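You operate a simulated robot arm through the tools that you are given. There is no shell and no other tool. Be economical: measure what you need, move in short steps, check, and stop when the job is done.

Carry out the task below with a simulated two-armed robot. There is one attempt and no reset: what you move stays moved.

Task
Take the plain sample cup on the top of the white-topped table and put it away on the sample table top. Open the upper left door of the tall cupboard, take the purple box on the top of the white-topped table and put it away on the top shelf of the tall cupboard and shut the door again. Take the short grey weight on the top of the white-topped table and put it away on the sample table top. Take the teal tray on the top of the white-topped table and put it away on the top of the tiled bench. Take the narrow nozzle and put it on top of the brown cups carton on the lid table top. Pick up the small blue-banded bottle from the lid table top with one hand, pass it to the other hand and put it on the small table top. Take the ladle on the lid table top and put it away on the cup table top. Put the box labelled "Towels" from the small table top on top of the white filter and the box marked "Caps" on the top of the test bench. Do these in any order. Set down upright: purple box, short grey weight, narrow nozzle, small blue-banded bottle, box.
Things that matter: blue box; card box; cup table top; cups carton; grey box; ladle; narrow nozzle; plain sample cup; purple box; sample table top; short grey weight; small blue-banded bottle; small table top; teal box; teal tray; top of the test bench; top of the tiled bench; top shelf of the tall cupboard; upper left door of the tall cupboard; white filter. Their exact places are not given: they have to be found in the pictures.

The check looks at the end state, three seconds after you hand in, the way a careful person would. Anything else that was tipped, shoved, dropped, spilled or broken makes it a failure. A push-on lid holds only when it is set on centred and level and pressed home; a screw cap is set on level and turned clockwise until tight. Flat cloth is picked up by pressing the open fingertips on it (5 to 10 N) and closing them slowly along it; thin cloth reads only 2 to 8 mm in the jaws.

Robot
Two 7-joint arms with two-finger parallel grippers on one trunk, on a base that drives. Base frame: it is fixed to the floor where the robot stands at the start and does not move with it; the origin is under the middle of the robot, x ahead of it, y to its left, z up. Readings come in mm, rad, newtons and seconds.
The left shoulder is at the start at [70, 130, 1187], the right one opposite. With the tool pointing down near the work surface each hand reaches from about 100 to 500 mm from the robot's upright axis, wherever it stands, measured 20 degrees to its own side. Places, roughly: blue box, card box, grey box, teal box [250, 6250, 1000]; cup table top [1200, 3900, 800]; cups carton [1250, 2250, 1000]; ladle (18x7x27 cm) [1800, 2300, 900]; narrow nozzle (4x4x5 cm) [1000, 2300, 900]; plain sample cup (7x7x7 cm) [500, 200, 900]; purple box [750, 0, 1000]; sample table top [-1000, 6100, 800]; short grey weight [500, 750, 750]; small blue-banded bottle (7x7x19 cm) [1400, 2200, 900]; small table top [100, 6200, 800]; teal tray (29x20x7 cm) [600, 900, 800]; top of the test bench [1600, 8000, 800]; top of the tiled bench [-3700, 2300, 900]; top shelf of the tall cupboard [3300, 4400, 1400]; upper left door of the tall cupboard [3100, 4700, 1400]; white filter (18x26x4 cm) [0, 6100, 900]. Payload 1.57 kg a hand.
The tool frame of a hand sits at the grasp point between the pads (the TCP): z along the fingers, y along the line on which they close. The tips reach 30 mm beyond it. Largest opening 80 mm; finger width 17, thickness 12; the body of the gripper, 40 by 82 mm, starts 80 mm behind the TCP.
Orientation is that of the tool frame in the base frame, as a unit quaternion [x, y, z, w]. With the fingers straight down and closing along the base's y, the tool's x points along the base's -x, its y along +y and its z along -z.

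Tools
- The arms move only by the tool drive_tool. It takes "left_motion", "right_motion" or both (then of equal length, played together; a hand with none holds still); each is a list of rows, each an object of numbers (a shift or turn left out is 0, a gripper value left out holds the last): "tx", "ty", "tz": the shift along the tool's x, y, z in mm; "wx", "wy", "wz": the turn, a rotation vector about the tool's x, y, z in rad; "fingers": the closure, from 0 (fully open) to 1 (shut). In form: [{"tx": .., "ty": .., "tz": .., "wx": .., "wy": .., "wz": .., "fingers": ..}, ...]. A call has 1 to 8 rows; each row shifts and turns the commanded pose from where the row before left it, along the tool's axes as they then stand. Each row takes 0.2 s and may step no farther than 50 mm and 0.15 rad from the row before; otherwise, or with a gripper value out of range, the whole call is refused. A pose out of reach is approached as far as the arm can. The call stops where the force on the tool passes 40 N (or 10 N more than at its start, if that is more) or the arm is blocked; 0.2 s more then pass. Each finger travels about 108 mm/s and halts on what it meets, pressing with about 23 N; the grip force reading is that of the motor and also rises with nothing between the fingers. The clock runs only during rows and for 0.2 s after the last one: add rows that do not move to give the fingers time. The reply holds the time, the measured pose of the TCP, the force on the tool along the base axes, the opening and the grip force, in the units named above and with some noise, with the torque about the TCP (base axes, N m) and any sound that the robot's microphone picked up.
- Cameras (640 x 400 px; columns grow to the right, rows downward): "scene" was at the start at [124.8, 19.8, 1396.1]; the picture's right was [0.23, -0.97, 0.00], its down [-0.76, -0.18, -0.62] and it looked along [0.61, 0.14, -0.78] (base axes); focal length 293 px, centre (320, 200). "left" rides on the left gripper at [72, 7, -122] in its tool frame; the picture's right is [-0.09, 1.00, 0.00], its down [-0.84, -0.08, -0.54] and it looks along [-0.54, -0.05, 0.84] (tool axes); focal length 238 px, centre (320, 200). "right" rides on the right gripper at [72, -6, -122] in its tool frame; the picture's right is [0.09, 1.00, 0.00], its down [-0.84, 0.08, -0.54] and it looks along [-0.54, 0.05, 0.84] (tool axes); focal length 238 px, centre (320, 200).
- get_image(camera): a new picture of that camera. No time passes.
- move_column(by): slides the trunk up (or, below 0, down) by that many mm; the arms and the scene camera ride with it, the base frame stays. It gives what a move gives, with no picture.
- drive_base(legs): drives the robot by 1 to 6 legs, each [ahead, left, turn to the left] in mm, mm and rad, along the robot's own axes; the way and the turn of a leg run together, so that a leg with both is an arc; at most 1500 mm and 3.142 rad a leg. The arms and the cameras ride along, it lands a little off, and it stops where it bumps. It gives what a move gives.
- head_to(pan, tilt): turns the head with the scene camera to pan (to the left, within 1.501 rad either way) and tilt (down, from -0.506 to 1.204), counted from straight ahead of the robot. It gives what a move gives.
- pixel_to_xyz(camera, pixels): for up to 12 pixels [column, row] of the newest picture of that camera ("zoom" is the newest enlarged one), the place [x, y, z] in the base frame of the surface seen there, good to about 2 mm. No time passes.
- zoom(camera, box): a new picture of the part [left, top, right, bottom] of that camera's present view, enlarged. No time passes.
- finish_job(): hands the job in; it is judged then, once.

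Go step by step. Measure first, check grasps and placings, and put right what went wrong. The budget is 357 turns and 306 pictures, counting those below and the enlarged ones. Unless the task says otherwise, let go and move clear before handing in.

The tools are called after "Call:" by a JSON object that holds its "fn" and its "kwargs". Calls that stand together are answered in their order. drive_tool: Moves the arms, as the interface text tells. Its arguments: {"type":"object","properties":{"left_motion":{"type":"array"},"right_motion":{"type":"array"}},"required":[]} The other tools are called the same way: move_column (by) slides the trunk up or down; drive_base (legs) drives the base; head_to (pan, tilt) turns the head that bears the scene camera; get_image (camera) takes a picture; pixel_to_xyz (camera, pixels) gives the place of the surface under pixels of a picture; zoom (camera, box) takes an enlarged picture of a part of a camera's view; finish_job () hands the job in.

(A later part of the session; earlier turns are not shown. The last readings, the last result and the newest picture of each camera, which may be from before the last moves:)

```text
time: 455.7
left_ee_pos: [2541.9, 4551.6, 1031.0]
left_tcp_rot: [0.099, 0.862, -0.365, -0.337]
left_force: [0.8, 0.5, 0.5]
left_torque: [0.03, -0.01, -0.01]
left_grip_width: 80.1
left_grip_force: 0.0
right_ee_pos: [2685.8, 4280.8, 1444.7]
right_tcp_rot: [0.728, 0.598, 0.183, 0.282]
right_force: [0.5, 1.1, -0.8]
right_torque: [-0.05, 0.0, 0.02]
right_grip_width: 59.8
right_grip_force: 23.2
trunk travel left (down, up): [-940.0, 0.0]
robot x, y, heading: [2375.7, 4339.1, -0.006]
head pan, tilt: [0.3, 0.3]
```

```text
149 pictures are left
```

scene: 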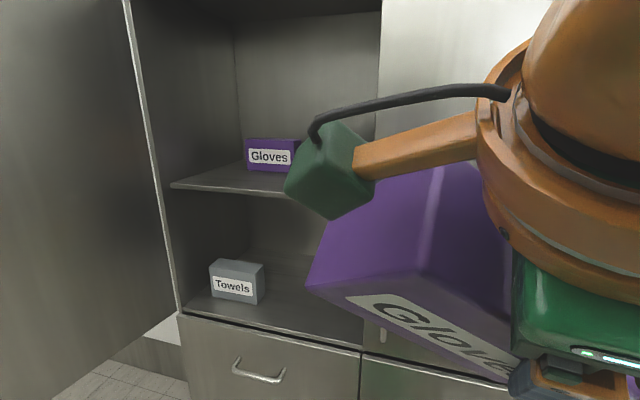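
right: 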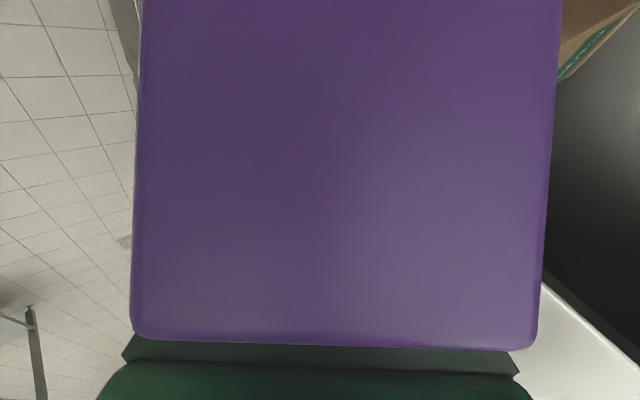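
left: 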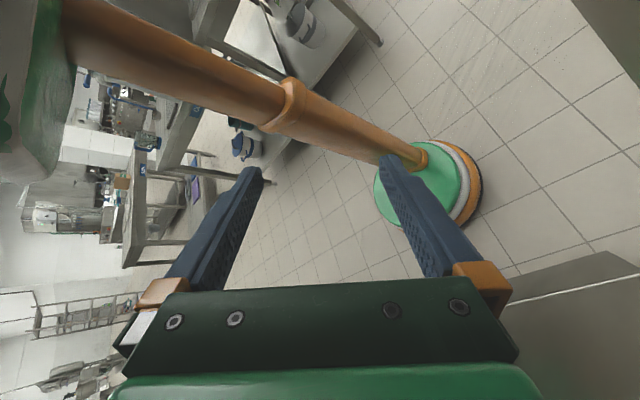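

Now I restore both hands' orientations: first forward shifts, then rotations.

Call:
{"fn": "drive_tool", "kwargs": {"left_motion": [{"tx": -33, "ty": -3, "tz": -29}, {"tx": -33, "ty": -3, "tz": -29}, {"tx": -33, "ty": -3, "tz": -29}, {"tx": -33, "ty": -3, "tz": -29}, {}], "right_motion": [{"tx": 8.7, "ty": 30.7, "tz": 24}, {"tx": 8.7, "ty": 30.7, "tz": 24}, {}, {}, {}]}}

Call:
{"fn": "drive_tool", "kwargs": {"left_motion": [{"wx": -0.0958, "wy": -0.0884, "wz": -0.026}, {"wx": -0.0958, "wy": -0.0884, "wz": -0.026}, {"wx": -0.0958, "wy": -0.0884, "wz": -0.026}, {"wx": -0.0958, "wy": -0.0884, "wz": -0.026}, {"wx": -0.0958, "wy": -0.0884, "wz": -0.026}, {"wx": -0.0958, "wy": -0.0884, "wz": -0.026}, {"wx": -0.0958, "wy": -0.0884, "wz": -0.026}, {"wx": -0.0958, "wy": -0.0884, "wz": -0.026}]}}

Call:
{"fn": "drive_tool", "kwargs": {"right_motion": [{"wz": -0.14, "wx": -0.0203, "wy": 0.0064}, {"wz": -0.14, "wx": -0.0203, "wy": 0.0064}, {"wz": -0.14, "wx": -0.0203, "wy": 0.0064}, {"wz": -0.14, "wx": -0.0203, "wy": 0.0064}, {"wz": -0.14, "wx": -0.0203, "wy": 0.0064}, {"wz": -0.14, "wx": -0.0203, "wy": 0.0064}]}}

Call:
{"fn": "get_image", "kwargs": {"camera": "scene"}}

```text
time: 456.9
left_ee_pos: [2655.2, 4555.0, 1031.3]
left_tcp_rot: [0.099, 0.863, -0.364, -0.337]
left_force: [0.3, 0.1, -0.4]
left_torque: [0.01, -0.02, 0.01]
left_grip_width: 80.1
left_grip_force: 0.0
left hand out of reach, approached as far as the arm can: row 3, 4
right_ee_pos: [2766.3, 4282.1, 1443.1]
right_tcp_rot: [0.727, 0.598, 0.183, 0.283]
right_force: [-0.1, -0.5, -1.4]
right_torque: [-0.1, 0.01, -0.02]
right_grip_width: 59.7
right_grip_force: 23.0
trunk travel left (down, up): [-940.0, 0.0]
robot x, y, heading: [2376.6, 4329.1, -0.009]
head pan, tilt: [0.3, 0.3]
```

```text
time: 458.7
left_ee_pos: [2654.3, 4551.5, 1031.3]
left_tcp_rot: [0.0, 1.0, 0.002, 0.0]
left_force: [0.9, -0.8, 0.5]
left_torque: [-0.03, 0.0, -0.03]
left_grip_width: 80.0
left_grip_force: 0.1
right_ee_pos: [2765.6, 4279.9, 1445.3]
right_tcp_rot: [0.728, 0.597, 0.184, 0.283]
right_force: [0.2, -0.1, -2.0]
right_torque: [-0.05, -0.02, 0.03]
right_grip_width: 59.5
right_grip_force: 23.2
trunk travel left (down, up): [-940.0, 0.0]
robot x, y, heading: [2374.0, 4335.4, -0.004]
head pan, tilt: [0.3, 0.3]
```

```text
time: 460.1
left_ee_pos: [2654.6, 4552.0, 1031.0]
left_tcp_rot: [0.0, 1.0, 0.001, 0.0]
left_force: [-0.3, 0.7, -0.4]
left_torque: [0.0, -0.01, -0.02]
left_grip_width: 80.0
left_grip_force: 0.1
right_ee_pos: [2765.0, 4281.6, 1443.8]
right_tcp_rot: [0.397, 0.836, 0.102, 0.364]
right_force: [0.6, 0.2, -2.4]
right_torque: [-0.05, -0.08, -0.02]
right_grip_width: 59.8
right_grip_force: 23.1
trunk travel left (down, up): [-940.0, 0.0]
robot x, y, heading: [2376.1, 4333.0, 0.001]
head pan, tilt: [0.3, 0.3]
```

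```text
148 pictures are left
```

scene: 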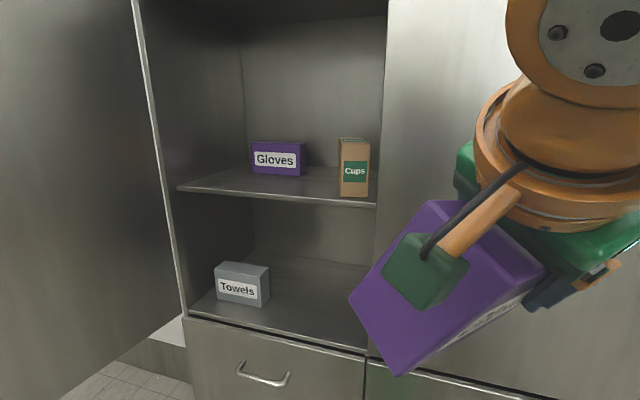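

Recovering well. Six more rotation rows for the right hand.

Call:
{"fn": "drive_tool", "kwargs": {"right_motion": [{"wz": -0.14, "wx": -0.0203, "wy": 0.0064}, {"wz": -0.14, "wx": -0.0203, "wy": 0.0064}, {"wz": -0.14, "wx": -0.0203, "wy": 0.0064}, {"wz": -0.14, "wx": -0.0203, "wy": 0.0064}, {"wz": -0.14, "wx": -0.0203, "wy": 0.0064}, {"wz": -0.14, "wx": -0.0203, "wy": 0.0064}, {}]}}

Call:
{"fn": "get_image", "kwargs": {"camera": "scene"}}

Call:
{"fn": "get_image", "kwargs": {"camera": "right"}}

```text
time: 461.7
left_ee_pos: [2653.9, 4552.1, 1031.1]
left_tcp_rot: [0.001, 1.0, 0.001, 0.0]
left_force: [0.6, 0.1, -0.5]
left_torque: [0.0, -0.03, -0.02]
left_grip_width: 80.2
left_grip_force: 0.0
right_ee_pos: [2765.0, 4281.0, 1443.4]
right_tcp_rot: [-0.001, 0.925, 0.001, 0.38]
right_force: [-0.2, -0.1, -1.2]
right_torque: [0.03, -0.06, 0.0]
right_grip_width: 59.6
right_grip_force: 22.9
trunk travel left (down, up): [-940.0, 0.0]
robot x, y, heading: [2380.2, 4336.7, -0.004]
head pan, tilt: [0.3, 0.3]
```

```text
147 pictures are left
```

scene: 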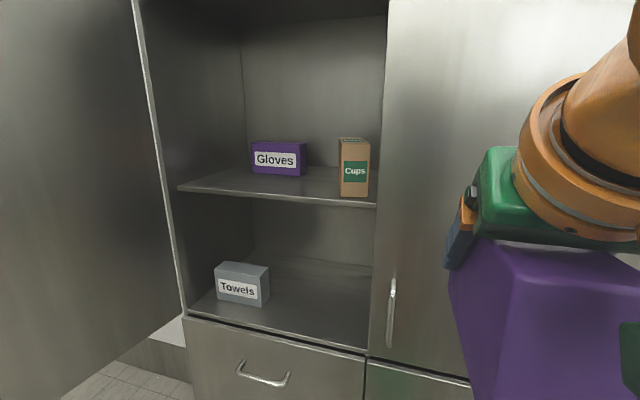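

```text
146 pictures are left
```

right: 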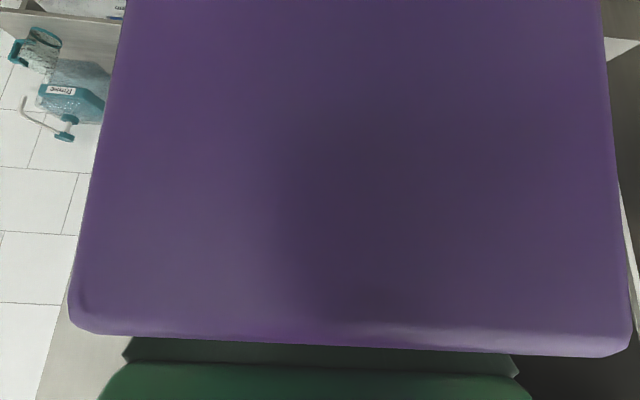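

The box seems to have turned in the grip. I look at it from the head camera.

Call:
{"fn": "head_to", "kwargs": {"pan": -0.35, "tilt": 0.3}}

Call:
{"fn": "get_image", "kwargs": {"camera": "scene"}}

Call:
{"fn": "pixel_to_xyz", "kwargs": {"camera": "scene", "pixels": [[200, 230], [210, 300], [270, 250], [330, 250], [270, 350], [330, 350], [230, 270], [220, 330]]}}

```text
time: 462.7
left_ee_pos: [2653.4, 4552.8, 1032.0]
left_tcp_rot: [0.001, 1.0, 0.001, 0.0]
left_force: [-0.4, -0.2, -0.4]
left_torque: [-0.01, -0.02, 0.02]
left_grip_width: 79.7
left_grip_force: 0.1
right_ee_pos: [2766.8, 4280.9, 1443.8]
right_tcp_rot: [0.001, 0.925, 0.0, 0.38]
right_force: [0.0, -0.1, -1.7]
right_torque: [0.0, -0.01, -0.03]
right_grip_width: 59.8
right_grip_force: 23.2
trunk travel left (down, up): [-940.0, 0.0]
robot x, y, heading: [2379.7, 4330.4, -0.002]
head pan, tilt: [-0.351, 0.3]
```

```text
145 pictures are left
```

scene: 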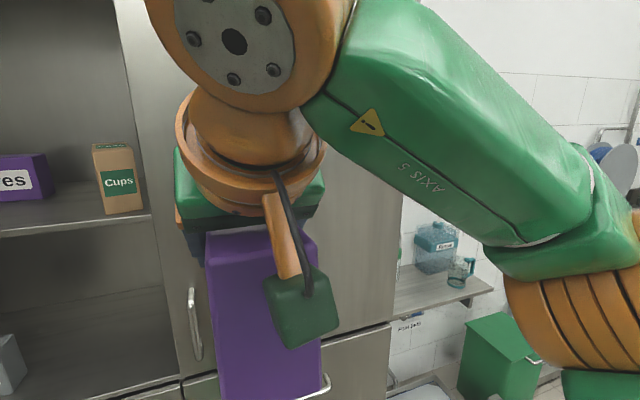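

```text
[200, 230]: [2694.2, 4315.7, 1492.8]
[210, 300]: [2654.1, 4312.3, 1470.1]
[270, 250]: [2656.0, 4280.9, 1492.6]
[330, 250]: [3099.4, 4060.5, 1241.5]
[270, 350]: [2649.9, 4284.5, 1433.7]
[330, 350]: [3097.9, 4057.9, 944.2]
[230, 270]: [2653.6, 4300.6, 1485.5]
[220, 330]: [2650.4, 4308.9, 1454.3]
```

The box stays upright but slid ~35 mm toward the palm and pitched ~6°. I measure its edges more precisely.

Call:
{"fn": "zoom", "kwargs": {"camera": "scene", "box": [160, 200, 360, 400]}}

Call:
{"fn": "pixel_to_xyz", "kwargs": {"camera": "scene", "pixels": [[240, 240], [250, 238], [240, 245], [240, 260], [240, 300], [240, 340], [240, 380], [300, 360], [310, 390], [216, 390], [300, 240], [204, 262]]}}

```text
2.00 times, centred on (260, 300) of scene
```

zoom: 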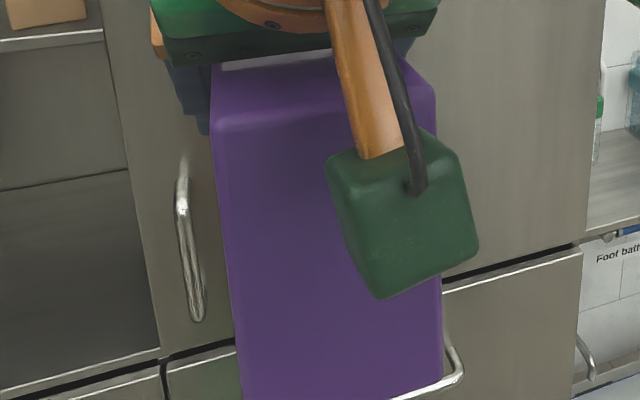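

```text
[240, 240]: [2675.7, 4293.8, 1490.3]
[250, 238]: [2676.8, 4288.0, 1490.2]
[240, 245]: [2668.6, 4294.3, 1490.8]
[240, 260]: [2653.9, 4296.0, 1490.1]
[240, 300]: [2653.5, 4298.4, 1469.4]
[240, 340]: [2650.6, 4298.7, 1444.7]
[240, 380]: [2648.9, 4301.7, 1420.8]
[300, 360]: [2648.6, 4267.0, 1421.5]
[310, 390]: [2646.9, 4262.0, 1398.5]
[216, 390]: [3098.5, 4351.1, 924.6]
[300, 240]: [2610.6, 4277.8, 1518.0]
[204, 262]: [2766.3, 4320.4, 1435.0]
```

The box is essentially level: top z 1490, bottom offset ≈54 mm below TCP, centre 35 mm behind the TCP. I centre the right hand, raise the left hand, then position the base.

Call:
{"fn": "drive_tool", "kwargs": {"left_motion": [{"tz": -45}, {"tz": -45}, {"tz": -45}, {"tz": -35}, {}], "right_motion": [{"ty": 25}, {"ty": 25}, {"tz": -14, "tx": -14}, {}, {}]}}

Call:
{"fn": "drive_base", "kwargs": {"legs": [[0, 278, 0]]}}

Call:
{"fn": "head_to", "kwargs": {"pan": 0.5, "tilt": 0.4}}

Call:
{"fn": "get_image", "kwargs": {"camera": "scene"}}

```text
time: 463.9
left_ee_pos: [2655.8, 4553.6, 1200.8]
left_tcp_rot: [0.001, 1.0, 0.001, 0.0]
left_force: [-0.1, 0.4, 0.9]
left_torque: [0.02, 0.0, -0.01]
left_grip_width: 80.2
left_grip_force: 0.0
right_ee_pos: [2766.7, 4331.6, 1464.5]
right_tcp_rot: [0.001, 0.925, 0.0, 0.379]
right_force: [0.1, 0.4, -1.7]
right_torque: [-0.01, -0.04, 0.02]
right_grip_width: 60.0
right_grip_force: 23.2
trunk travel left (down, up): [-940.0, 0.0]
robot x, y, heading: [2377.3, 4335.5, -0.007]
head pan, tilt: [-0.351, 0.3]
```

```text
time: 465.8
left_ee_pos: [2654.7, 4824.1, 1201.3]
left_tcp_rot: [0.0, 1.0, 0.002, -0.001]
left_force: [0.9, -0.4, 0.7]
left_torque: [-0.01, -0.01, -0.05]
left_grip_width: 79.9
left_grip_force: 0.0
right_ee_pos: [2766.6, 4600.6, 1463.6]
right_tcp_rot: [0.0, 0.925, 0.003, 0.38]
right_force: [-0.3, -0.6, -2.4]
right_torque: [0.08, -0.06, 0.01]
right_grip_width: 59.6
right_grip_force: 22.9
trunk travel left (down, up): [-940.0, 0.0]
robot x, y, heading: [2381.1, 4608.6, 0.004]
head pan, tilt: [-0.351, 0.3]
```

```text
time: 467.0
left_ee_pos: [2654.7, 4827.7, 1201.0]
left_tcp_rot: [-0.001, 1.0, 0.001, 0.0]
left_force: [-0.7, -0.3, 0.3]
left_torque: [-0.02, 0.03, -0.01]
left_grip_width: 80.2
left_grip_force: 0.0
right_ee_pos: [2766.3, 4605.9, 1464.1]
right_tcp_rot: [-0.001, 0.925, 0.0, 0.38]
right_force: [0.6, 0.5, -1.1]
right_torque: [-0.01, -0.06, -0.01]
right_grip_width: 59.9
right_grip_force: 23.0
trunk travel left (down, up): [-940.0, 0.0]
robot x, y, heading: [2377.6, 4610.0, -0.001]
head pan, tilt: [0.499, 0.4]
```

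```text
143 pictures are left
```

scene: 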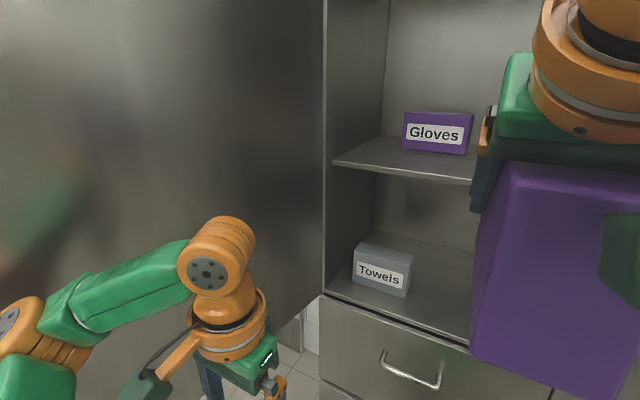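

Call:
{"fn": "pixel_to_xyz", "kwargs": {"camera": "scene", "pixels": [[10, 315], [30, 310], [205, 240], [60, 200], [200, 150], [445, 115], [404, 150], [468, 150], [430, 170]]}}

Call:
{"fn": "head_to", "kwargs": {"pan": 1.2, "tilt": 0.6}}

Call:
{"fn": "get_image", "kwargs": {"camera": "scene"}}

```text
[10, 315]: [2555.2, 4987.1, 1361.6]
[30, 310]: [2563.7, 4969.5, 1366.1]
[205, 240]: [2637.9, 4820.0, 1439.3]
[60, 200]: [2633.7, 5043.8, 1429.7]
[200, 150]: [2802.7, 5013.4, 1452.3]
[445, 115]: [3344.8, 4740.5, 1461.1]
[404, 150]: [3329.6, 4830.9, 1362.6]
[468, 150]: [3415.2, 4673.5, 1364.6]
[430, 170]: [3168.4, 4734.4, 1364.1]
```

```text
time: 468.1
left_ee_pos: [2655.5, 4827.5, 1200.1]
left_tcp_rot: [-0.001, 1.0, 0.001, -0.001]
left_force: [-0.3, 0.3, -0.4]
left_torque: [0.04, -0.03, 0.02]
left_grip_width: 79.9
left_grip_force: 0.1
right_ee_pos: [2766.5, 4605.6, 1464.0]
right_tcp_rot: [-0.001, 0.925, 0.001, 0.381]
right_force: [-0.6, -1.4, -2.3]
right_torque: [-0.04, -0.07, -0.02]
right_grip_width: 59.6
right_grip_force: 22.6
trunk travel left (down, up): [-940.0, 0.0]
robot x, y, heading: [2379.2, 4608.0, -0.001]
head pan, tilt: [1.201, 0.6]
```

```text
142 pictures are left
```

scene: 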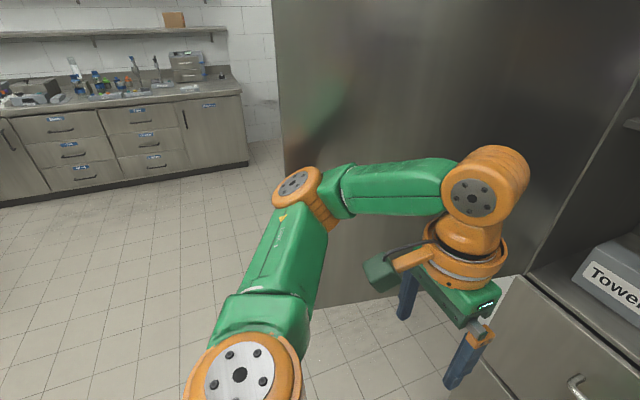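

The left elbow flares to y≈5030 and would meet the door. I lower the left hand and bring it inward to see whether the elbow folds in.

Call:
{"fn": "drive_tool", "kwargs": {"left_motion": [{"tz": 45, "ty": -15}, {"tz": 45, "ty": -15}, {"tz": 45, "ty": -15}, {"tz": 45, "ty": -15}, {"tz": 45, "ty": -15}, {"tz": 45, "ty": -15}, {"tz": 45, "ty": -10}, {"tz": 35}]}}

Call:
{"fn": "get_image", "kwargs": {"camera": "scene"}}

```text
time: 469.9
left_ee_pos: [2653.7, 4727.2, 849.3]
left_tcp_rot: [0.0, 1.0, 0.001, 0.001]
left_force: [0.6, 0.9, -0.2]
left_torque: [-0.02, -0.02, 0.0]
left_grip_width: 79.9
left_grip_force: 0.1
right_ee_pos: [2767.5, 4606.7, 1463.4]
right_tcp_rot: [-0.001, 0.925, 0.001, 0.38]
right_force: [0.0, 0.0, -1.9]
right_torque: [-0.02, -0.09, 0.01]
right_grip_width: 59.8
right_grip_force: 23.4
trunk travel left (down, up): [-940.0, 0.0]
robot x, y, heading: [2376.6, 4609.7, 0.0]
head pan, tilt: [1.201, 0.6]
```

```text
141 pictures are left
```

scene: 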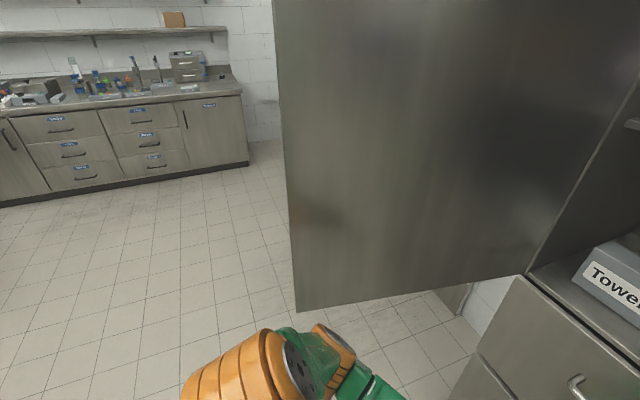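

The left arm now hangs low, well below the door. I check the drawer handle positions for clearance.

Call:
{"fn": "head_to", "kwargs": {"pan": 0.25, "tilt": 0.7}}

Call:
{"fn": "get_image", "kwargs": {"camera": "scene"}}

```text
time: 471.1
left_ee_pos: [2654.5, 4728.8, 850.1]
left_tcp_rot: [0.0, 1.0, 0.001, 0.0]
left_force: [0.2, 0.6, -0.5]
left_torque: [0.0, 0.0, 0.01]
left_grip_width: 80.1
left_grip_force: 0.2
right_ee_pos: [2767.1, 4606.5, 1463.6]
right_tcp_rot: [-0.002, 0.925, 0.002, 0.381]
right_force: [0.0, -1.9, -1.8]
right_torque: [0.0, -0.07, 0.05]
right_grip_width: 59.9
right_grip_force: 23.2
trunk travel left (down, up): [-940.0, 0.0]
robot x, y, heading: [2375.6, 4609.3, -0.003]
head pan, tilt: [0.25, 0.7]
```

```text
140 pictures are left
```

scene: 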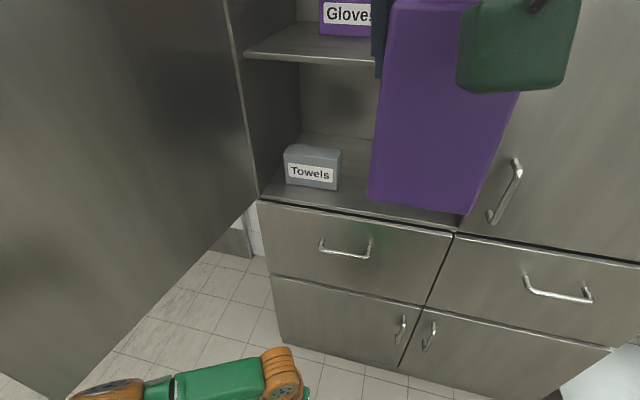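

Call:
{"fn": "pixel_to_xyz", "kwargs": {"camera": "scene", "pixels": [[323, 250], [345, 255], [367, 256], [402, 330], [430, 335], [490, 210], [120, 388], [275, 360]]}}

```text
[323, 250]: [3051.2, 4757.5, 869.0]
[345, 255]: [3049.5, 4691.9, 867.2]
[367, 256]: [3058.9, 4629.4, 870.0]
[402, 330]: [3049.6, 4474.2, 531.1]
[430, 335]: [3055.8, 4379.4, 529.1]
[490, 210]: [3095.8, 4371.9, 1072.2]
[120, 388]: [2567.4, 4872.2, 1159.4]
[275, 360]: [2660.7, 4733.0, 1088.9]
```

Drawer handle spans y 4625–4760 at x≥3049. I move the left hand outward 90 mm and back 40 mm.

Call:
{"fn": "drive_tool", "kwargs": {"left_motion": [{"ty": 45}, {"ty": 45}, {"tx": 20}, {"tx": 20}, {}]}}

Call:
{"fn": "head_to", "kwargs": {"pan": 1.2, "tilt": 0.9}}

Call:
{"fn": "get_image", "kwargs": {"camera": "scene"}}

```text
time: 472.3
left_ee_pos: [2614.8, 4818.2, 850.1]
left_tcp_rot: [-0.001, 1.0, 0.001, 0.0]
left_force: [0.0, -0.4, -0.3]
left_torque: [0.02, -0.01, 0.02]
left_grip_width: 80.2
left_grip_force: 0.1
right_ee_pos: [2767.3, 4606.7, 1463.3]
right_tcp_rot: [-0.002, 0.925, 0.001, 0.38]
right_force: [0.2, -0.6, -1.9]
right_torque: [0.01, -0.07, 0.02]
right_grip_width: 59.7
right_grip_force: 23.1
trunk travel left (down, up): [-940.0, 0.0]
robot x, y, heading: [2378.2, 4610.7, -0.003]
head pan, tilt: [0.25, 0.7]
```

```text
time: 473.5
left_ee_pos: [2615.1, 4816.9, 850.1]
left_tcp_rot: [-0.001, 1.0, 0.001, -0.001]
left_force: [0.3, -0.3, 0.0]
left_torque: [0.01, -0.02, -0.03]
left_grip_width: 80.2
left_grip_force: 0.1
right_ee_pos: [2767.1, 4605.5, 1464.8]
right_tcp_rot: [-0.002, 0.925, 0.001, 0.38]
right_force: [-0.5, -0.3, -2.0]
right_torque: [0.02, -0.07, 0.04]
right_grip_width: 59.6
right_grip_force: 22.9
trunk travel left (down, up): [-940.0, 0.0]
robot x, y, heading: [2380.1, 4605.6, -0.004]
head pan, tilt: [1.201, 0.901]
```

```text
139 pictures are left
```

scene: 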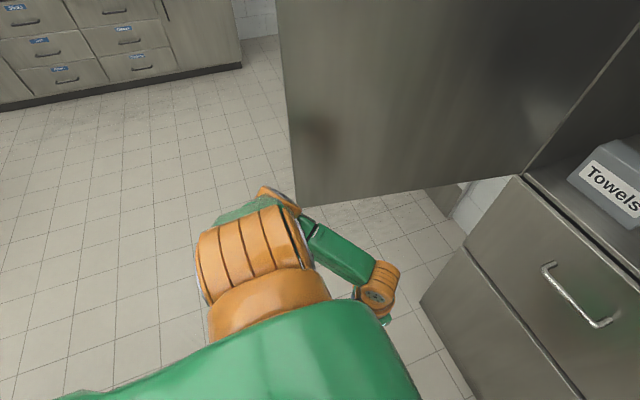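

The left arm is clear. I extend the right arm 80 mm, then drive in part way.

Call:
{"fn": "drive_tool", "kwargs": {"right_motion": [{"tz": 28, "tx": -28}, {"tz": 28, "tx": -28}, {}]}}

Call:
{"fn": "drive_base", "kwargs": {"legs": [[250, 0, 0.003]]}}

Call:
{"fn": "head_to", "kwargs": {"pan": 0.1, "tilt": 0.2}}

Call:
{"fn": "get_image", "kwargs": {"camera": "scene"}}

```text
time: 474.3
left_ee_pos: [2614.2, 4817.1, 850.3]
left_tcp_rot: [0.0, 1.0, 0.002, 0.002]
left_force: [0.6, -0.5, 0.3]
left_torque: [0.02, 0.01, -0.05]
left_grip_width: 79.6
left_grip_force: 0.0
right_ee_pos: [2830.5, 4600.1, 1456.3]
right_tcp_rot: [-0.001, 0.925, 0.001, 0.381]
right_force: [0.0, 0.6, -1.8]
right_torque: [-0.03, -0.04, 0.02]
right_grip_width: 59.6
right_grip_force: 23.0
right hand out of reach, approached as far as the arm can: row 2
trunk travel left (down, up): [-940.0, 0.0]
robot x, y, heading: [2378.0, 4609.9, -0.003]
head pan, tilt: [1.201, 0.901]
```

```text
time: 476.1
left_ee_pos: [2856.4, 4816.8, 850.6]
left_tcp_rot: [0.001, 1.0, 0.001, 0.002]
left_force: [0.2, 0.7, 0.0]
left_torque: [0.01, -0.01, -0.02]
left_grip_width: 80.0
left_grip_force: 0.1
right_ee_pos: [3071.6, 4599.4, 1458.3]
right_tcp_rot: [0.001, 0.924, 0.001, 0.382]
right_force: [-1.1, -1.0, -1.2]
right_torque: [0.01, -0.08, -0.01]
right_grip_width: 59.8
right_grip_force: 22.7
trunk travel left (down, up): [-940.0, 0.0]
robot x, y, heading: [2623.5, 4604.4, -0.002]
head pan, tilt: [1.201, 0.901]
```

```text
time: 477.5
left_ee_pos: [2860.6, 4815.2, 849.7]
left_tcp_rot: [0.0, 1.0, 0.0, -0.001]
left_force: [0.7, 0.5, -0.2]
left_torque: [-0.01, 0.0, -0.02]
left_grip_width: 80.0
left_grip_force: 0.1
right_ee_pos: [3075.8, 4599.0, 1456.3]
right_tcp_rot: [0.001, 0.925, 0.0, 0.381]
right_force: [0.1, -0.5, -1.5]
right_torque: [-0.04, -0.06, 0.0]
right_grip_width: 59.9
right_grip_force: 22.7
trunk travel left (down, up): [-940.0, 0.0]
robot x, y, heading: [2620.4, 4607.0, -0.002]
head pan, tilt: [0.099, 0.201]
```

```text
138 pictures are left
```

scene: 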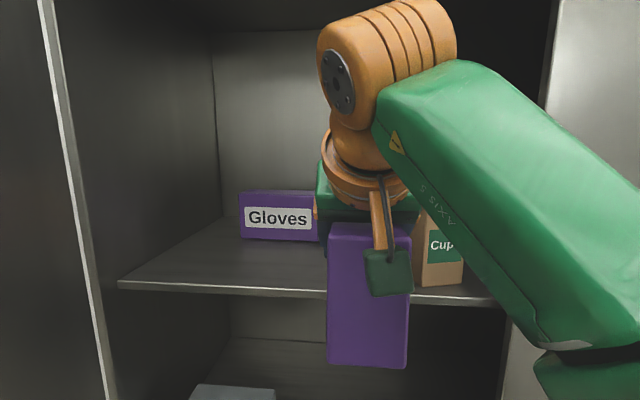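

Box is in line with the free slot. I drive in another 120 mm with a 10 mm left shift and check.

Call:
{"fn": "drive_base", "kwargs": {"legs": [[120, 12, 0]]}}

Call:
{"fn": "get_image", "kwargs": {"camera": "scene"}}

Call:
{"fn": "head_to", "kwargs": {"pan": -0.5, "tilt": 0.4}}

Call:
{"fn": "get_image", "kwargs": {"camera": "scene"}}

```text
time: 478.7
left_ee_pos: [2979.2, 4828.1, 850.5]
left_tcp_rot: [0.002, 1.0, 0.0, 0.002]
left_force: [-0.8, 0.7, 0.5]
left_torque: [0.01, -0.01, -0.03]
left_grip_width: 79.9
left_grip_force: 0.0
right_ee_pos: [3192.0, 4612.8, 1458.3]
right_tcp_rot: [0.0, 0.924, 0.0, 0.383]
right_force: [-0.7, -0.1, -1.2]
right_torque: [0.0, -0.12, 0.03]
right_grip_width: 59.8
right_grip_force: 23.2
trunk travel left (down, up): [-940.0, 0.0]
robot x, y, heading: [2744.5, 4618.2, -0.003]
head pan, tilt: [0.099, 0.201]
```

```text
137 pictures are left
```

scene: 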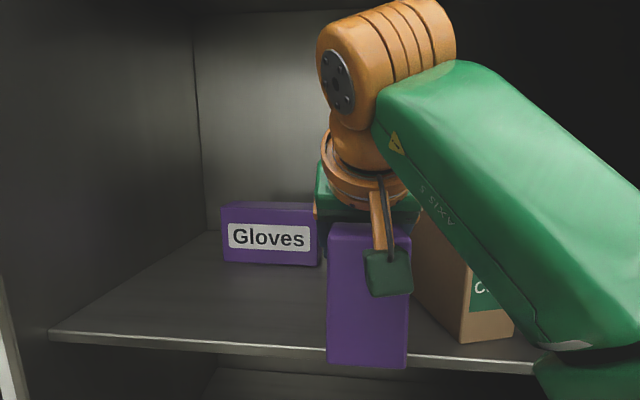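

```text
time: 479.7
left_ee_pos: [2980.9, 4828.6, 850.1]
left_tcp_rot: [0.0, 1.0, 0.001, 0.0]
left_force: [0.5, -0.7, -0.1]
left_torque: [0.01, -0.02, 0.03]
left_grip_width: 80.1
left_grip_force: 0.0
right_ee_pos: [3198.2, 4611.2, 1456.8]
right_tcp_rot: [0.0, 0.925, 0.0, 0.379]
right_force: [-0.3, 0.8, -1.4]
right_torque: [0.0, -0.05, 0.01]
right_grip_width: 60.0
right_grip_force: 22.7
trunk travel left (down, up): [-940.0, 0.0]
robot x, y, heading: [2743.7, 4617.2, -0.003]
head pan, tilt: [-0.499, 0.4]
```

```text
136 pictures are left
```

scene: 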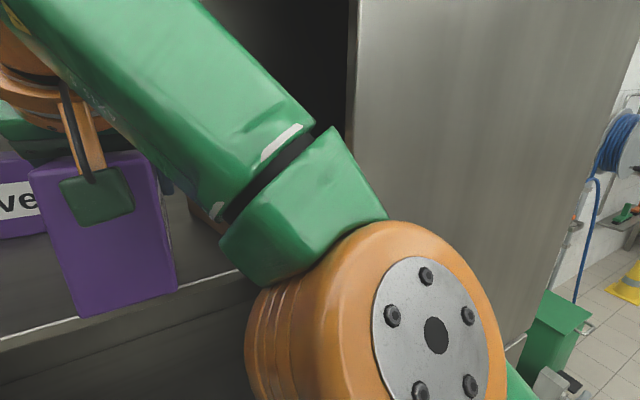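

Call:
{"fn": "pixel_to_xyz", "kwargs": {"camera": "scene", "pixels": [[435, 330], [375, 230], [260, 300], [330, 160], [380, 215], [490, 300], [360, 100], [300, 130], [160, 200], [100, 310]]}}

```text
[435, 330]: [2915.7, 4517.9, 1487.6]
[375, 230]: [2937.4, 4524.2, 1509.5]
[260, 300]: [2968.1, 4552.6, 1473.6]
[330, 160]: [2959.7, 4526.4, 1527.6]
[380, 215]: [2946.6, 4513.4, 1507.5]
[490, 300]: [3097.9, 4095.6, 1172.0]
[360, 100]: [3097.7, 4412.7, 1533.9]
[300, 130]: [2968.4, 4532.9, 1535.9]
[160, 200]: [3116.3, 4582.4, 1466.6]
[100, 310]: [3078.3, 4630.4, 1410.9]
```

Elbow has >90 mm to the right door. I drive the last 75 mm.

Call:
{"fn": "drive_base", "kwargs": {"legs": [[76, 0, 0.003]]}}

Call:
{"fn": "head_to", "kwargs": {"pan": 0.1, "tilt": 0.35}}

Call:
{"fn": "get_image", "kwargs": {"camera": "scene"}}

```text
time: 480.9
left_ee_pos: [3037.5, 4820.2, 849.7]
left_tcp_rot: [0.007, 1.0, 0.006, -0.016]
left_force: [-1.7, 0.1, 1.0]
left_torque: [-0.02, -0.01, -0.04]
left_grip_width: 80.0
left_grip_force: 0.0
right_ee_pos: [3265.7, 4599.4, 1456.9]
right_tcp_rot: [0.001, 0.924, 0.005, 0.382]
right_force: [-0.5, 0.2, -2.2]
right_torque: [0.01, -0.04, -0.04]
right_grip_width: 59.9
right_grip_force: 23.1
trunk travel left (down, up): [-940.0, 0.0]
robot x, y, heading: [2816.9, 4622.3, 0.002]
head pan, tilt: [-0.499, 0.4]
stopped in leg 1: the force on the tool passed its limit at 85 N (the readings are from after the stop); the commanded pose is now the measured one
```

```text
time: 481.9
left_ee_pos: [3038.9, 4820.0, 850.0]
left_tcp_rot: [0.006, 1.0, 0.006, -0.015]
left_force: [-3.0, 0.3, -1.3]
left_torque: [0.0, -0.04, -0.12]
left_grip_width: 79.7
left_grip_force: 0.0
right_ee_pos: [3265.6, 4600.8, 1456.9]
right_tcp_rot: [0.001, 0.924, 0.005, 0.382]
right_force: [0.3, -0.3, -2.3]
right_torque: [0.01, -0.08, 0.03]
right_grip_width: 59.7
right_grip_force: 22.9
trunk travel left (down, up): [-940.0, 0.0]
robot x, y, heading: [2814.6, 4615.9, 0.001]
head pan, tilt: [0.099, 0.351]
```

```text
135 pictures are left
```

scene: 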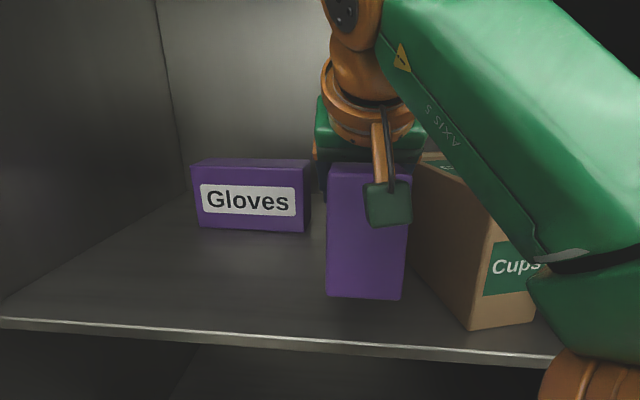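

The left hand lightly bumped the drawer front; I ease it back, and measure the box relative to the shelf edge.

Call:
{"fn": "drive_tool", "kwargs": {"left_motion": [{"tx": 8}, {"tx": 4}, {}]}}

Call:
{"fn": "pixel_to_xyz", "kwargs": {"camera": "scene", "pixels": [[365, 292], [335, 290], [400, 292], [345, 200], [350, 170], [400, 170], [415, 270], [465, 325], [310, 225], [370, 345], [335, 168], [440, 300]]}}

```text
time: 482.6
left_ee_pos: [3032.7, 4817.9, 848.5]
left_tcp_rot: [0.007, 1.0, 0.007, -0.019]
left_force: [0.1, -0.7, -0.4]
left_torque: [0.03, -0.05, -0.01]
left_grip_width: 79.9
left_grip_force: 0.0
right_ee_pos: [3274.2, 4595.0, 1454.7]
right_tcp_rot: [0.001, 0.925, 0.006, 0.379]
right_force: [0.0, 0.8, -1.9]
right_torque: [0.02, -0.05, -0.03]
right_grip_width: 59.9
right_grip_force: 23.1
trunk travel left (down, up): [-940.0, 0.0]
robot x, y, heading: [2817.4, 4615.9, -0.003]
head pan, tilt: [0.099, 0.351]
```

```text
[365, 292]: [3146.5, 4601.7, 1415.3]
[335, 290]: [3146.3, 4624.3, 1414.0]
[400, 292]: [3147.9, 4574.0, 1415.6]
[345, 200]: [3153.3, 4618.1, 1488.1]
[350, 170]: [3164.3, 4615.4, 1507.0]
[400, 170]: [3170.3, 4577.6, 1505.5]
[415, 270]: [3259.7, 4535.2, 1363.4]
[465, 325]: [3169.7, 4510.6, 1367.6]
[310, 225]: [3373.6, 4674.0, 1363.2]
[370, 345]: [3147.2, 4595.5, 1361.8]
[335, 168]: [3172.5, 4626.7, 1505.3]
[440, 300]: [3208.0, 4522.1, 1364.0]
```

Box near face will sit at x≈3157, clear of the shelf edge. I shift 12 mm left (away from Cups) and lower toward the shelf.

Call:
{"fn": "drive_tool", "kwargs": {"right_motion": [{"ty": 12}, {"tz": 12, "tx": 12}, {"tz": 12, "tx": 12}, {}]}}

Call:
{"fn": "get_image", "kwargs": {"camera": "scene"}}

```text
time: 483.6
left_ee_pos: [3030.2, 4818.9, 850.3]
left_tcp_rot: [0.006, 1.0, 0.007, -0.018]
left_force: [0.3, -0.7, -0.2]
left_torque: [-0.03, 0.01, 0.02]
left_grip_width: 80.2
left_grip_force: 0.1
right_ee_pos: [3270.8, 4597.3, 1423.2]
right_tcp_rot: [0.002, 0.925, 0.007, 0.38]
right_force: [2.7, -3.2, 9.3]
right_torque: [-0.55, -0.81, -0.07]
right_grip_width: 59.7
right_grip_force: 23.2
right hand out of reach, approached as far as the arm can: row 1
trunk travel left (down, up): [-940.0, 0.0]
robot x, y, heading: [2817.4, 4617.3, -0.002]
head pan, tilt: [0.099, 0.351]
```

```text
134 pictures are left
```

scene: 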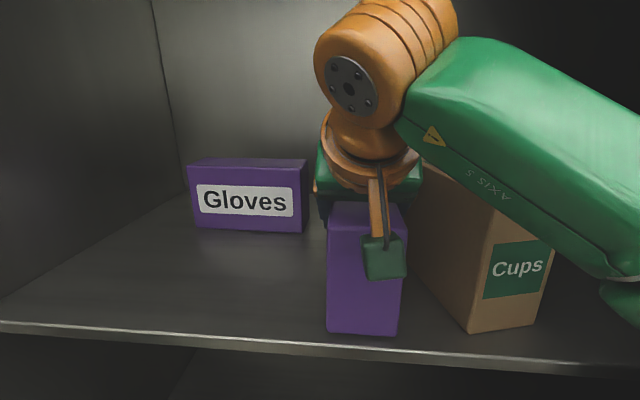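

Contact at 9 N. I lower 3 mm more, open slightly, and check.

Call:
{"fn": "drive_tool", "kwargs": {"right_motion": [{"tz": 1.5, "tx": 1.5}, {"tz": 1, "tx": 1}, {}, {"fingers": 0.2}, {"fingers": 0.12}, {}, {}]}}

Call:
{"fn": "get_image", "kwargs": {"camera": "scene"}}

```text
time: 485.2
left_ee_pos: [3029.2, 4819.7, 849.2]
left_tcp_rot: [0.005, 1.0, 0.006, -0.018]
left_force: [0.3, -0.1, 0.4]
left_torque: [0.01, 0.0, 0.0]
left_grip_width: 80.3
left_grip_force: 0.1
right_ee_pos: [3269.0, 4597.0, 1418.0]
right_tcp_rot: [0.001, 0.925, 0.005, 0.38]
right_force: [-0.2, -0.2, -0.4]
right_torque: [0.02, -0.01, 0.0]
right_grip_width: 70.2
right_grip_force: 0.1
trunk travel left (down, up): [-940.0, 0.0]
robot x, y, heading: [2816.4, 4615.5, 0.001]
head pan, tilt: [0.099, 0.351]
```

```text
133 pictures are left
```

scene: 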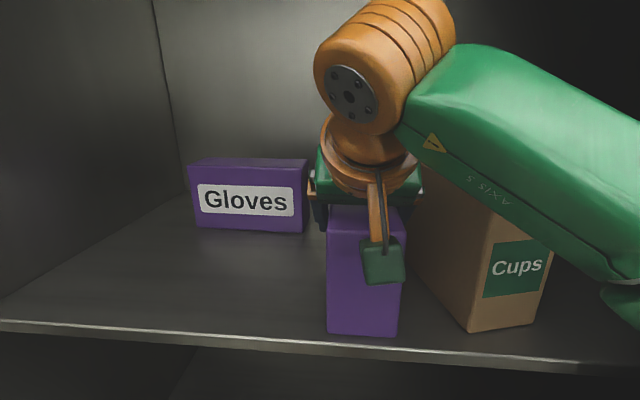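

The box stands on the shelf. I withdraw along the finger axis.

Call:
{"fn": "drive_tool", "kwargs": {"right_motion": [{"tz": -20}, {"tz": -30}, {"tz": -40}, {"tz": -40}, {}]}}

Call:
{"fn": "get_image", "kwargs": {"camera": "scene"}}

```text
time: 486.4
left_ee_pos: [3029.5, 4817.4, 849.5]
left_tcp_rot: [0.006, 1.0, 0.006, -0.018]
left_force: [-0.1, 0.4, 0.6]
left_torque: [-0.02, 0.02, 0.0]
left_grip_width: 80.1
left_grip_force: 0.1
right_ee_pos: [3176.3, 4596.8, 1510.4]
right_tcp_rot: [0.0, 0.924, 0.005, 0.381]
right_force: [0.1, -0.3, -0.4]
right_torque: [-0.01, -0.04, 0.0]
right_grip_width: 70.4
right_grip_force: 0.1
trunk travel left (down, up): [-940.0, 0.0]
robot x, y, heading: [2816.9, 4616.2, -0.002]
head pan, tilt: [0.099, 0.351]
```

```text
132 pictures are left
```

scene: 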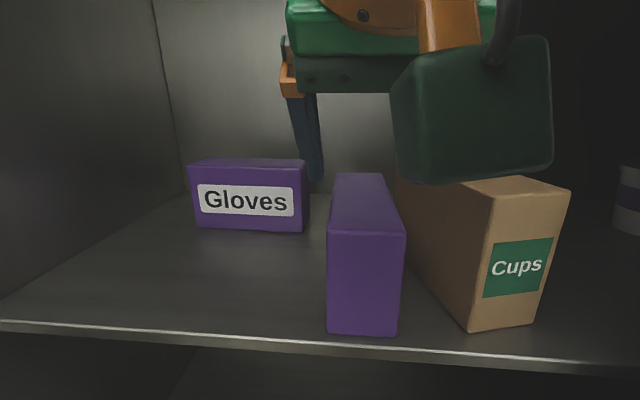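

The purple box is upright on the top shelf. I back straight out.

Call:
{"fn": "drive_base", "kwargs": {"legs": [[-300, 0, 0], [-180, 0, 0]]}}

Call:
{"fn": "drive_tool", "kwargs": {"right_motion": [{"tx": 20, "wy": 0.13, "fingers": 0}, {"tx": 20, "wy": 0.13}, {"wy": 0.13, "tz": 25}, {"wy": 0.13, "tz": 25}, {"wy": 0.13, "tz": 30}, {"wy": 0.135, "tz": 40}, {"tz": 40}, {"tz": 40}]}}

Call:
{"fn": "get_image", "kwargs": {"camera": "scene"}}

```text
time: 489.6
left_ee_pos: [2554.4, 4825.6, 847.3]
left_tcp_rot: [0.005, 1.0, 0.001, -0.019]
left_force: [-0.4, -0.5, -0.2]
left_torque: [0.02, 0.03, -0.02]
left_grip_width: 80.0
left_grip_force: 0.1
right_ee_pos: [2703.6, 4611.9, 1507.9]
right_tcp_rot: [-0.002, 0.925, 0.001, 0.38]
right_force: [0.1, 0.5, 0.3]
right_torque: [-0.01, 0.02, -0.01]
right_grip_width: 70.1
right_grip_force: 0.0
trunk travel left (down, up): [-940.0, 0.0]
robot x, y, heading: [2340.5, 4619.2, -0.001]
head pan, tilt: [0.099, 0.351]
```

```text
time: 491.4
left_ee_pos: [2551.1, 4825.7, 847.3]
left_tcp_rot: [0.006, 1.0, 0.002, -0.018]
left_force: [0.2, 0.2, -0.3]
left_torque: [-0.02, -0.02, -0.01]
left_grip_width: 79.9
left_grip_force: 0.2
right_ee_pos: [2700.6, 4595.3, 1278.2]
right_tcp_rot: [-0.004, 1.0, -0.009, 0.025]
right_force: [-0.3, -0.8, -0.2]
right_torque: [0.0, 0.02, 0.03]
right_grip_width: 79.9
right_grip_force: 0.1
right hand out of reach, approached as far as the arm can: row 1, 2, 3, 4, 5
trunk travel left (down, up): [-940.0, 0.0]
robot x, y, heading: [2335.0, 4618.4, 0.004]
head pan, tilt: [0.099, 0.351]
```

```text
131 pictures are left
```

scene: 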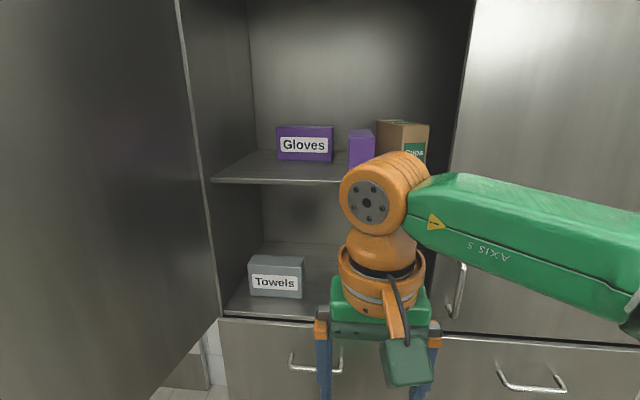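

I move the robot back and right for room, and raise the left hand.

Call:
{"fn": "drive_base", "kwargs": {"legs": [[-110, -200, 0]]}}

Call:
{"fn": "drive_tool", "kwargs": {"left_motion": [{"tz": -45, "tx": -15}, {"tz": -45, "tx": -15}, {"tz": -45, "tx": -15}, {"tz": -45, "tx": -15}, {"tz": -45, "tx": -15}, {"tz": -45, "tx": -15}, {"tz": -45, "tx": -15}, {"tz": -45, "tx": -15}], "right_motion": [{"tx": 30, "ty": -25}, {"tx": 30, "ty": -25}, {"tx": 20, "ty": -25}, {"ty": -25}, {}, {}, {}, {}]}}

Call:
{"fn": "drive_tool", "kwargs": {"left_motion": [{"tz": -40, "tx": -20}, {"tz": -40, "tx": -20}, {"wy": -0.1428, "fingers": 1}, {"wy": -0.1428}, {"wy": -0.1428}, {"wy": -0.1428}, {"wy": -0.1428}, {"wy": -0.1428}]}}

Call:
{"fn": "drive_tool", "kwargs": {"left_motion": [{"wy": -0.1428}, {"wy": -0.1428}, {"wy": -0.1428}, {"wy": -0.1428}, {"wy": -0.1428}, {}]}}

Call:
{"fn": "head_to", "kwargs": {"pan": 0.6, "tilt": 0.2}}

Call:
{"fn": "get_image", "kwargs": {"camera": "scene"}}

```text
time: 493.1
left_ee_pos: [2441.7, 4630.0, 847.1]
left_tcp_rot: [0.007, 1.0, 0.0, -0.018]
left_force: [0.1, 0.0, 0.5]
left_torque: [-0.01, 0.01, 0.0]
left_grip_width: 80.3
left_grip_force: 0.1
right_ee_pos: [2590.2, 4399.2, 1277.3]
right_tcp_rot: [-0.003, 1.0, -0.01, 0.023]
right_force: [0.6, 0.7, 0.0]
right_torque: [-0.03, -0.01, -0.02]
right_grip_width: 80.2
right_grip_force: 0.0
trunk travel left (down, up): [-940.0, 0.0]
robot x, y, heading: [2229.4, 4415.0, -0.005]
head pan, tilt: [0.099, 0.351]
```

```text
time: 494.9
left_ee_pos: [2570.4, 4621.7, 1203.5]
left_tcp_rot: [0.006, 1.0, 0.001, -0.018]
left_force: [-0.3, 0.1, 0.5]
left_torque: [-0.01, 0.0, -0.01]
left_grip_width: 80.0
left_grip_force: 0.0
right_ee_pos: [2509.6, 4292.7, 1274.0]
right_tcp_rot: [-0.003, 1.0, -0.007, 0.025]
right_force: [0.5, 0.1, 0.6]
right_torque: [-0.01, 0.0, -0.02]
right_grip_width: 80.1
right_grip_force: 0.0
trunk travel left (down, up): [-940.0, 0.0]
robot x, y, heading: [2229.0, 4420.9, -0.003]
head pan, tilt: [0.099, 0.351]
```

```text
time: 496.7
left_ee_pos: [2614.8, 4624.8, 1282.1]
left_tcp_rot: [0.006, 0.916, -0.002, 0.401]
left_force: [0.0, 0.0, 0.2]
left_torque: [-0.01, -0.01, 0.02]
left_grip_width: 0.0
left_grip_force: 21.2
right_ee_pos: [2508.8, 4296.1, 1274.9]
right_tcp_rot: [-0.003, 1.0, -0.009, 0.025]
right_force: [0.9, -0.6, 0.1]
right_torque: [-0.01, -0.02, -0.01]
right_grip_width: 80.1
right_grip_force: 0.1
trunk travel left (down, up): [-940.0, 0.0]
robot x, y, heading: [2226.7, 4412.8, -0.006]
head pan, tilt: [0.099, 0.351]
```

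```text
time: 498.1
left_ee_pos: [2677.2, 4638.2, 1307.5]
left_tcp_rot: [0.006, 0.719, -0.004, 0.695]
left_force: [0.1, 0.2, 0.3]
left_torque: [0.02, 0.0, -0.01]
left_grip_width: 0.0
left_grip_force: 21.2
left hand out of reach, approached as far as the arm can: row 2, 3, 4, 5
right_ee_pos: [2509.3, 4294.7, 1275.2]
right_tcp_rot: [-0.002, 1.0, -0.009, 0.025]
right_force: [1.2, 0.7, 0.3]
right_torque: [0.0, -0.02, -0.02]
right_grip_width: 79.8
right_grip_force: 0.0
trunk travel left (down, up): [-940.0, 0.0]
robot x, y, heading: [2226.3, 4416.8, 0.001]
head pan, tilt: [0.099, 0.351]
```

```text
time: 499.1
left_ee_pos: [2676.3, 4638.1, 1307.3]
left_tcp_rot: [0.006, 0.72, -0.004, 0.694]
left_force: [-0.3, 0.2, -0.1]
left_torque: [0.03, 0.0, 0.01]
left_grip_width: 0.1
left_grip_force: 21.3
right_ee_pos: [2507.9, 4294.8, 1275.1]
right_tcp_rot: [-0.002, 1.0, -0.01, 0.024]
right_force: [0.5, 0.2, -0.7]
right_torque: [-0.02, 0.01, -0.02]
right_grip_width: 80.0
right_grip_force: 0.1
trunk travel left (down, up): [-940.0, 0.0]
robot x, y, heading: [2228.8, 4419.6, -0.004]
head pan, tilt: [0.6, 0.201]
```

```text
130 pictures are left
```

scene: 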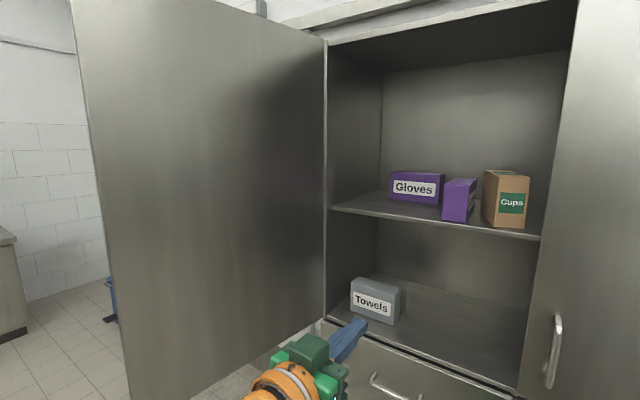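

Door end is at (2558,5057). I retract the hand, go left past the door end, then forward along its outer side.

Call:
{"fn": "drive_tool", "kwargs": {"left_motion": [{"tz": -40}, {"tz": -40}, {"tz": -30}, {}]}}

Call:
{"fn": "drive_base", "kwargs": {"legs": [[-60, 0, 0], [0, 520, 0]]}}

Call:
{"fn": "get_image", "kwargs": {"camera": "scene"}}

```text
time: 500.1
left_ee_pos: [2665.0, 4668.3, 1321.2]
left_tcp_rot: [0.005, 0.719, -0.003, 0.695]
left_force: [1.2, -0.3, -0.5]
left_torque: [0.02, -0.01, 0.02]
left_grip_width: 0.1
left_grip_force: 21.3
left hand out of reach, approached as far as the arm can: row 1, 2, 3
right_ee_pos: [2508.7, 4294.4, 1274.7]
right_tcp_rot: [-0.002, 1.0, -0.008, 0.025]
right_force: [0.5, 0.2, 0.3]
right_torque: [0.02, 0.04, -0.03]
right_grip_width: 79.8
right_grip_force: 0.0
trunk travel left (down, up): [-940.0, 0.0]
robot x, y, heading: [2228.0, 4415.5, 0.003]
head pan, tilt: [0.6, 0.201]
```

```text
time: 502.9
left_ee_pos: [2604.2, 5032.9, 1322.0]
left_tcp_rot: [0.019, 0.72, -0.018, 0.694]
left_force: [-0.8, -6.7, 0.6]
left_torque: [0.01, -0.06, -0.19]
left_grip_width: 0.1
left_grip_force: 20.6
right_ee_pos: [2450.6, 4669.0, 1275.5]
right_tcp_rot: [-0.003, 1.0, -0.008, 0.025]
right_force: [0.0, -0.9, 0.4]
right_torque: [-0.03, 0.01, 0.01]
right_grip_width: 80.0
right_grip_force: 0.1
trunk travel left (down, up): [-940.0, 0.0]
robot x, y, heading: [2167.8, 4793.6, -0.002]
head pan, tilt: [0.6, 0.201]
stopped in leg 2: the force on the tool passed its limit at 65 N (the readings are from after the stop); the commanded pose is now the measured one
```

```text
129 pictures are left
```

scene: 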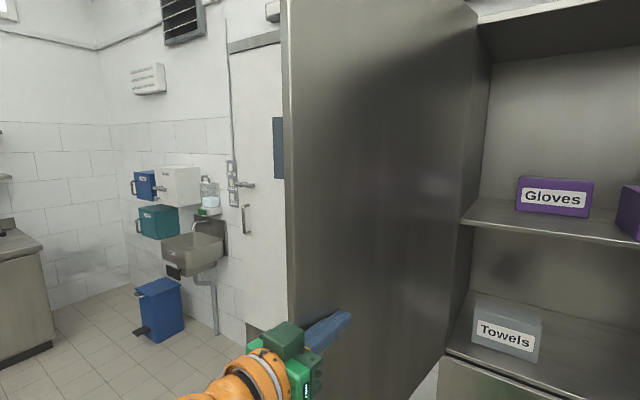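

The hand touched the inner face since it could not retract. I back off to the right and check the space behind me.

Call:
{"fn": "drive_base", "kwargs": {"legs": [[0, -80, 0]]}}

Call:
{"fn": "head_to", "kwargs": {"pan": -1.5, "tilt": 0.7}}

Call:
{"fn": "get_image", "kwargs": {"camera": "scene"}}

Call:
{"fn": "pixel_to_xyz", "kwargs": {"camera": "scene", "pixels": [[400, 200], [450, 220], [500, 250], [550, 280], [600, 300], [600, 380], [500, 350], [450, 300], [350, 300], [630, 200]]}}

```text
time: 504.0
left_ee_pos: [2604.0, 4967.4, 1318.3]
left_tcp_rot: [0.014, 0.719, -0.02, 0.695]
left_force: [0.1, 0.5, 0.5]
left_torque: [0.02, -0.03, -0.06]
left_grip_width: 0.0
left_grip_force: 21.0
right_ee_pos: [2451.0, 4601.8, 1276.0]
right_tcp_rot: [-0.003, 1.0, -0.013, 0.025]
right_force: [0.3, 2.0, 0.5]
right_torque: [-0.09, -0.02, 0.01]
right_grip_width: 79.9
right_grip_force: 0.0
trunk travel left (down, up): [-940.0, 0.0]
robot x, y, heading: [2169.8, 4716.6, -0.005]
head pan, tilt: [0.6, 0.201]
```

```text
time: 506.0
left_ee_pos: [2604.4, 4955.2, 1321.1]
left_tcp_rot: [0.018, 0.719, -0.018, 0.694]
left_force: [0.2, -0.6, -0.2]
left_torque: [-0.01, 0.01, 0.0]
left_grip_width: 0.0
left_grip_force: 21.2
right_ee_pos: [2449.9, 4591.0, 1275.7]
right_tcp_rot: [-0.003, 1.0, -0.008, 0.024]
right_force: [-0.4, 0.4, 0.8]
right_torque: [0.0, -0.04, -0.01]
right_grip_width: 80.1
right_grip_force: 0.1
trunk travel left (down, up): [-940.0, 0.0]
robot x, y, heading: [2170.0, 4717.5, -0.006]
head pan, tilt: [-1.499, 0.7]
```

```text
128 pictures are left
```

scene: 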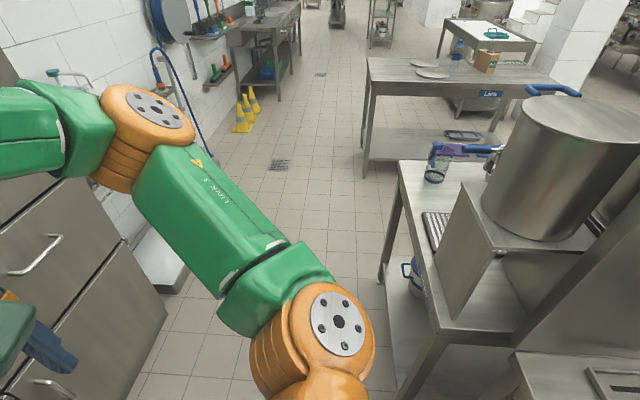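

```text
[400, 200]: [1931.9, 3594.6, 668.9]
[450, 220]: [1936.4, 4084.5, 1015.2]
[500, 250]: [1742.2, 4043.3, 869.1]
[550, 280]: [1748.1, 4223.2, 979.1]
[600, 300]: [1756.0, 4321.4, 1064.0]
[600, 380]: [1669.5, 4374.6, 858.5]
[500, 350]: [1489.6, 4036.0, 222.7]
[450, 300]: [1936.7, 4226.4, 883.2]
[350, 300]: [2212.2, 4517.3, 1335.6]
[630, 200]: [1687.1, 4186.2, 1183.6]
```

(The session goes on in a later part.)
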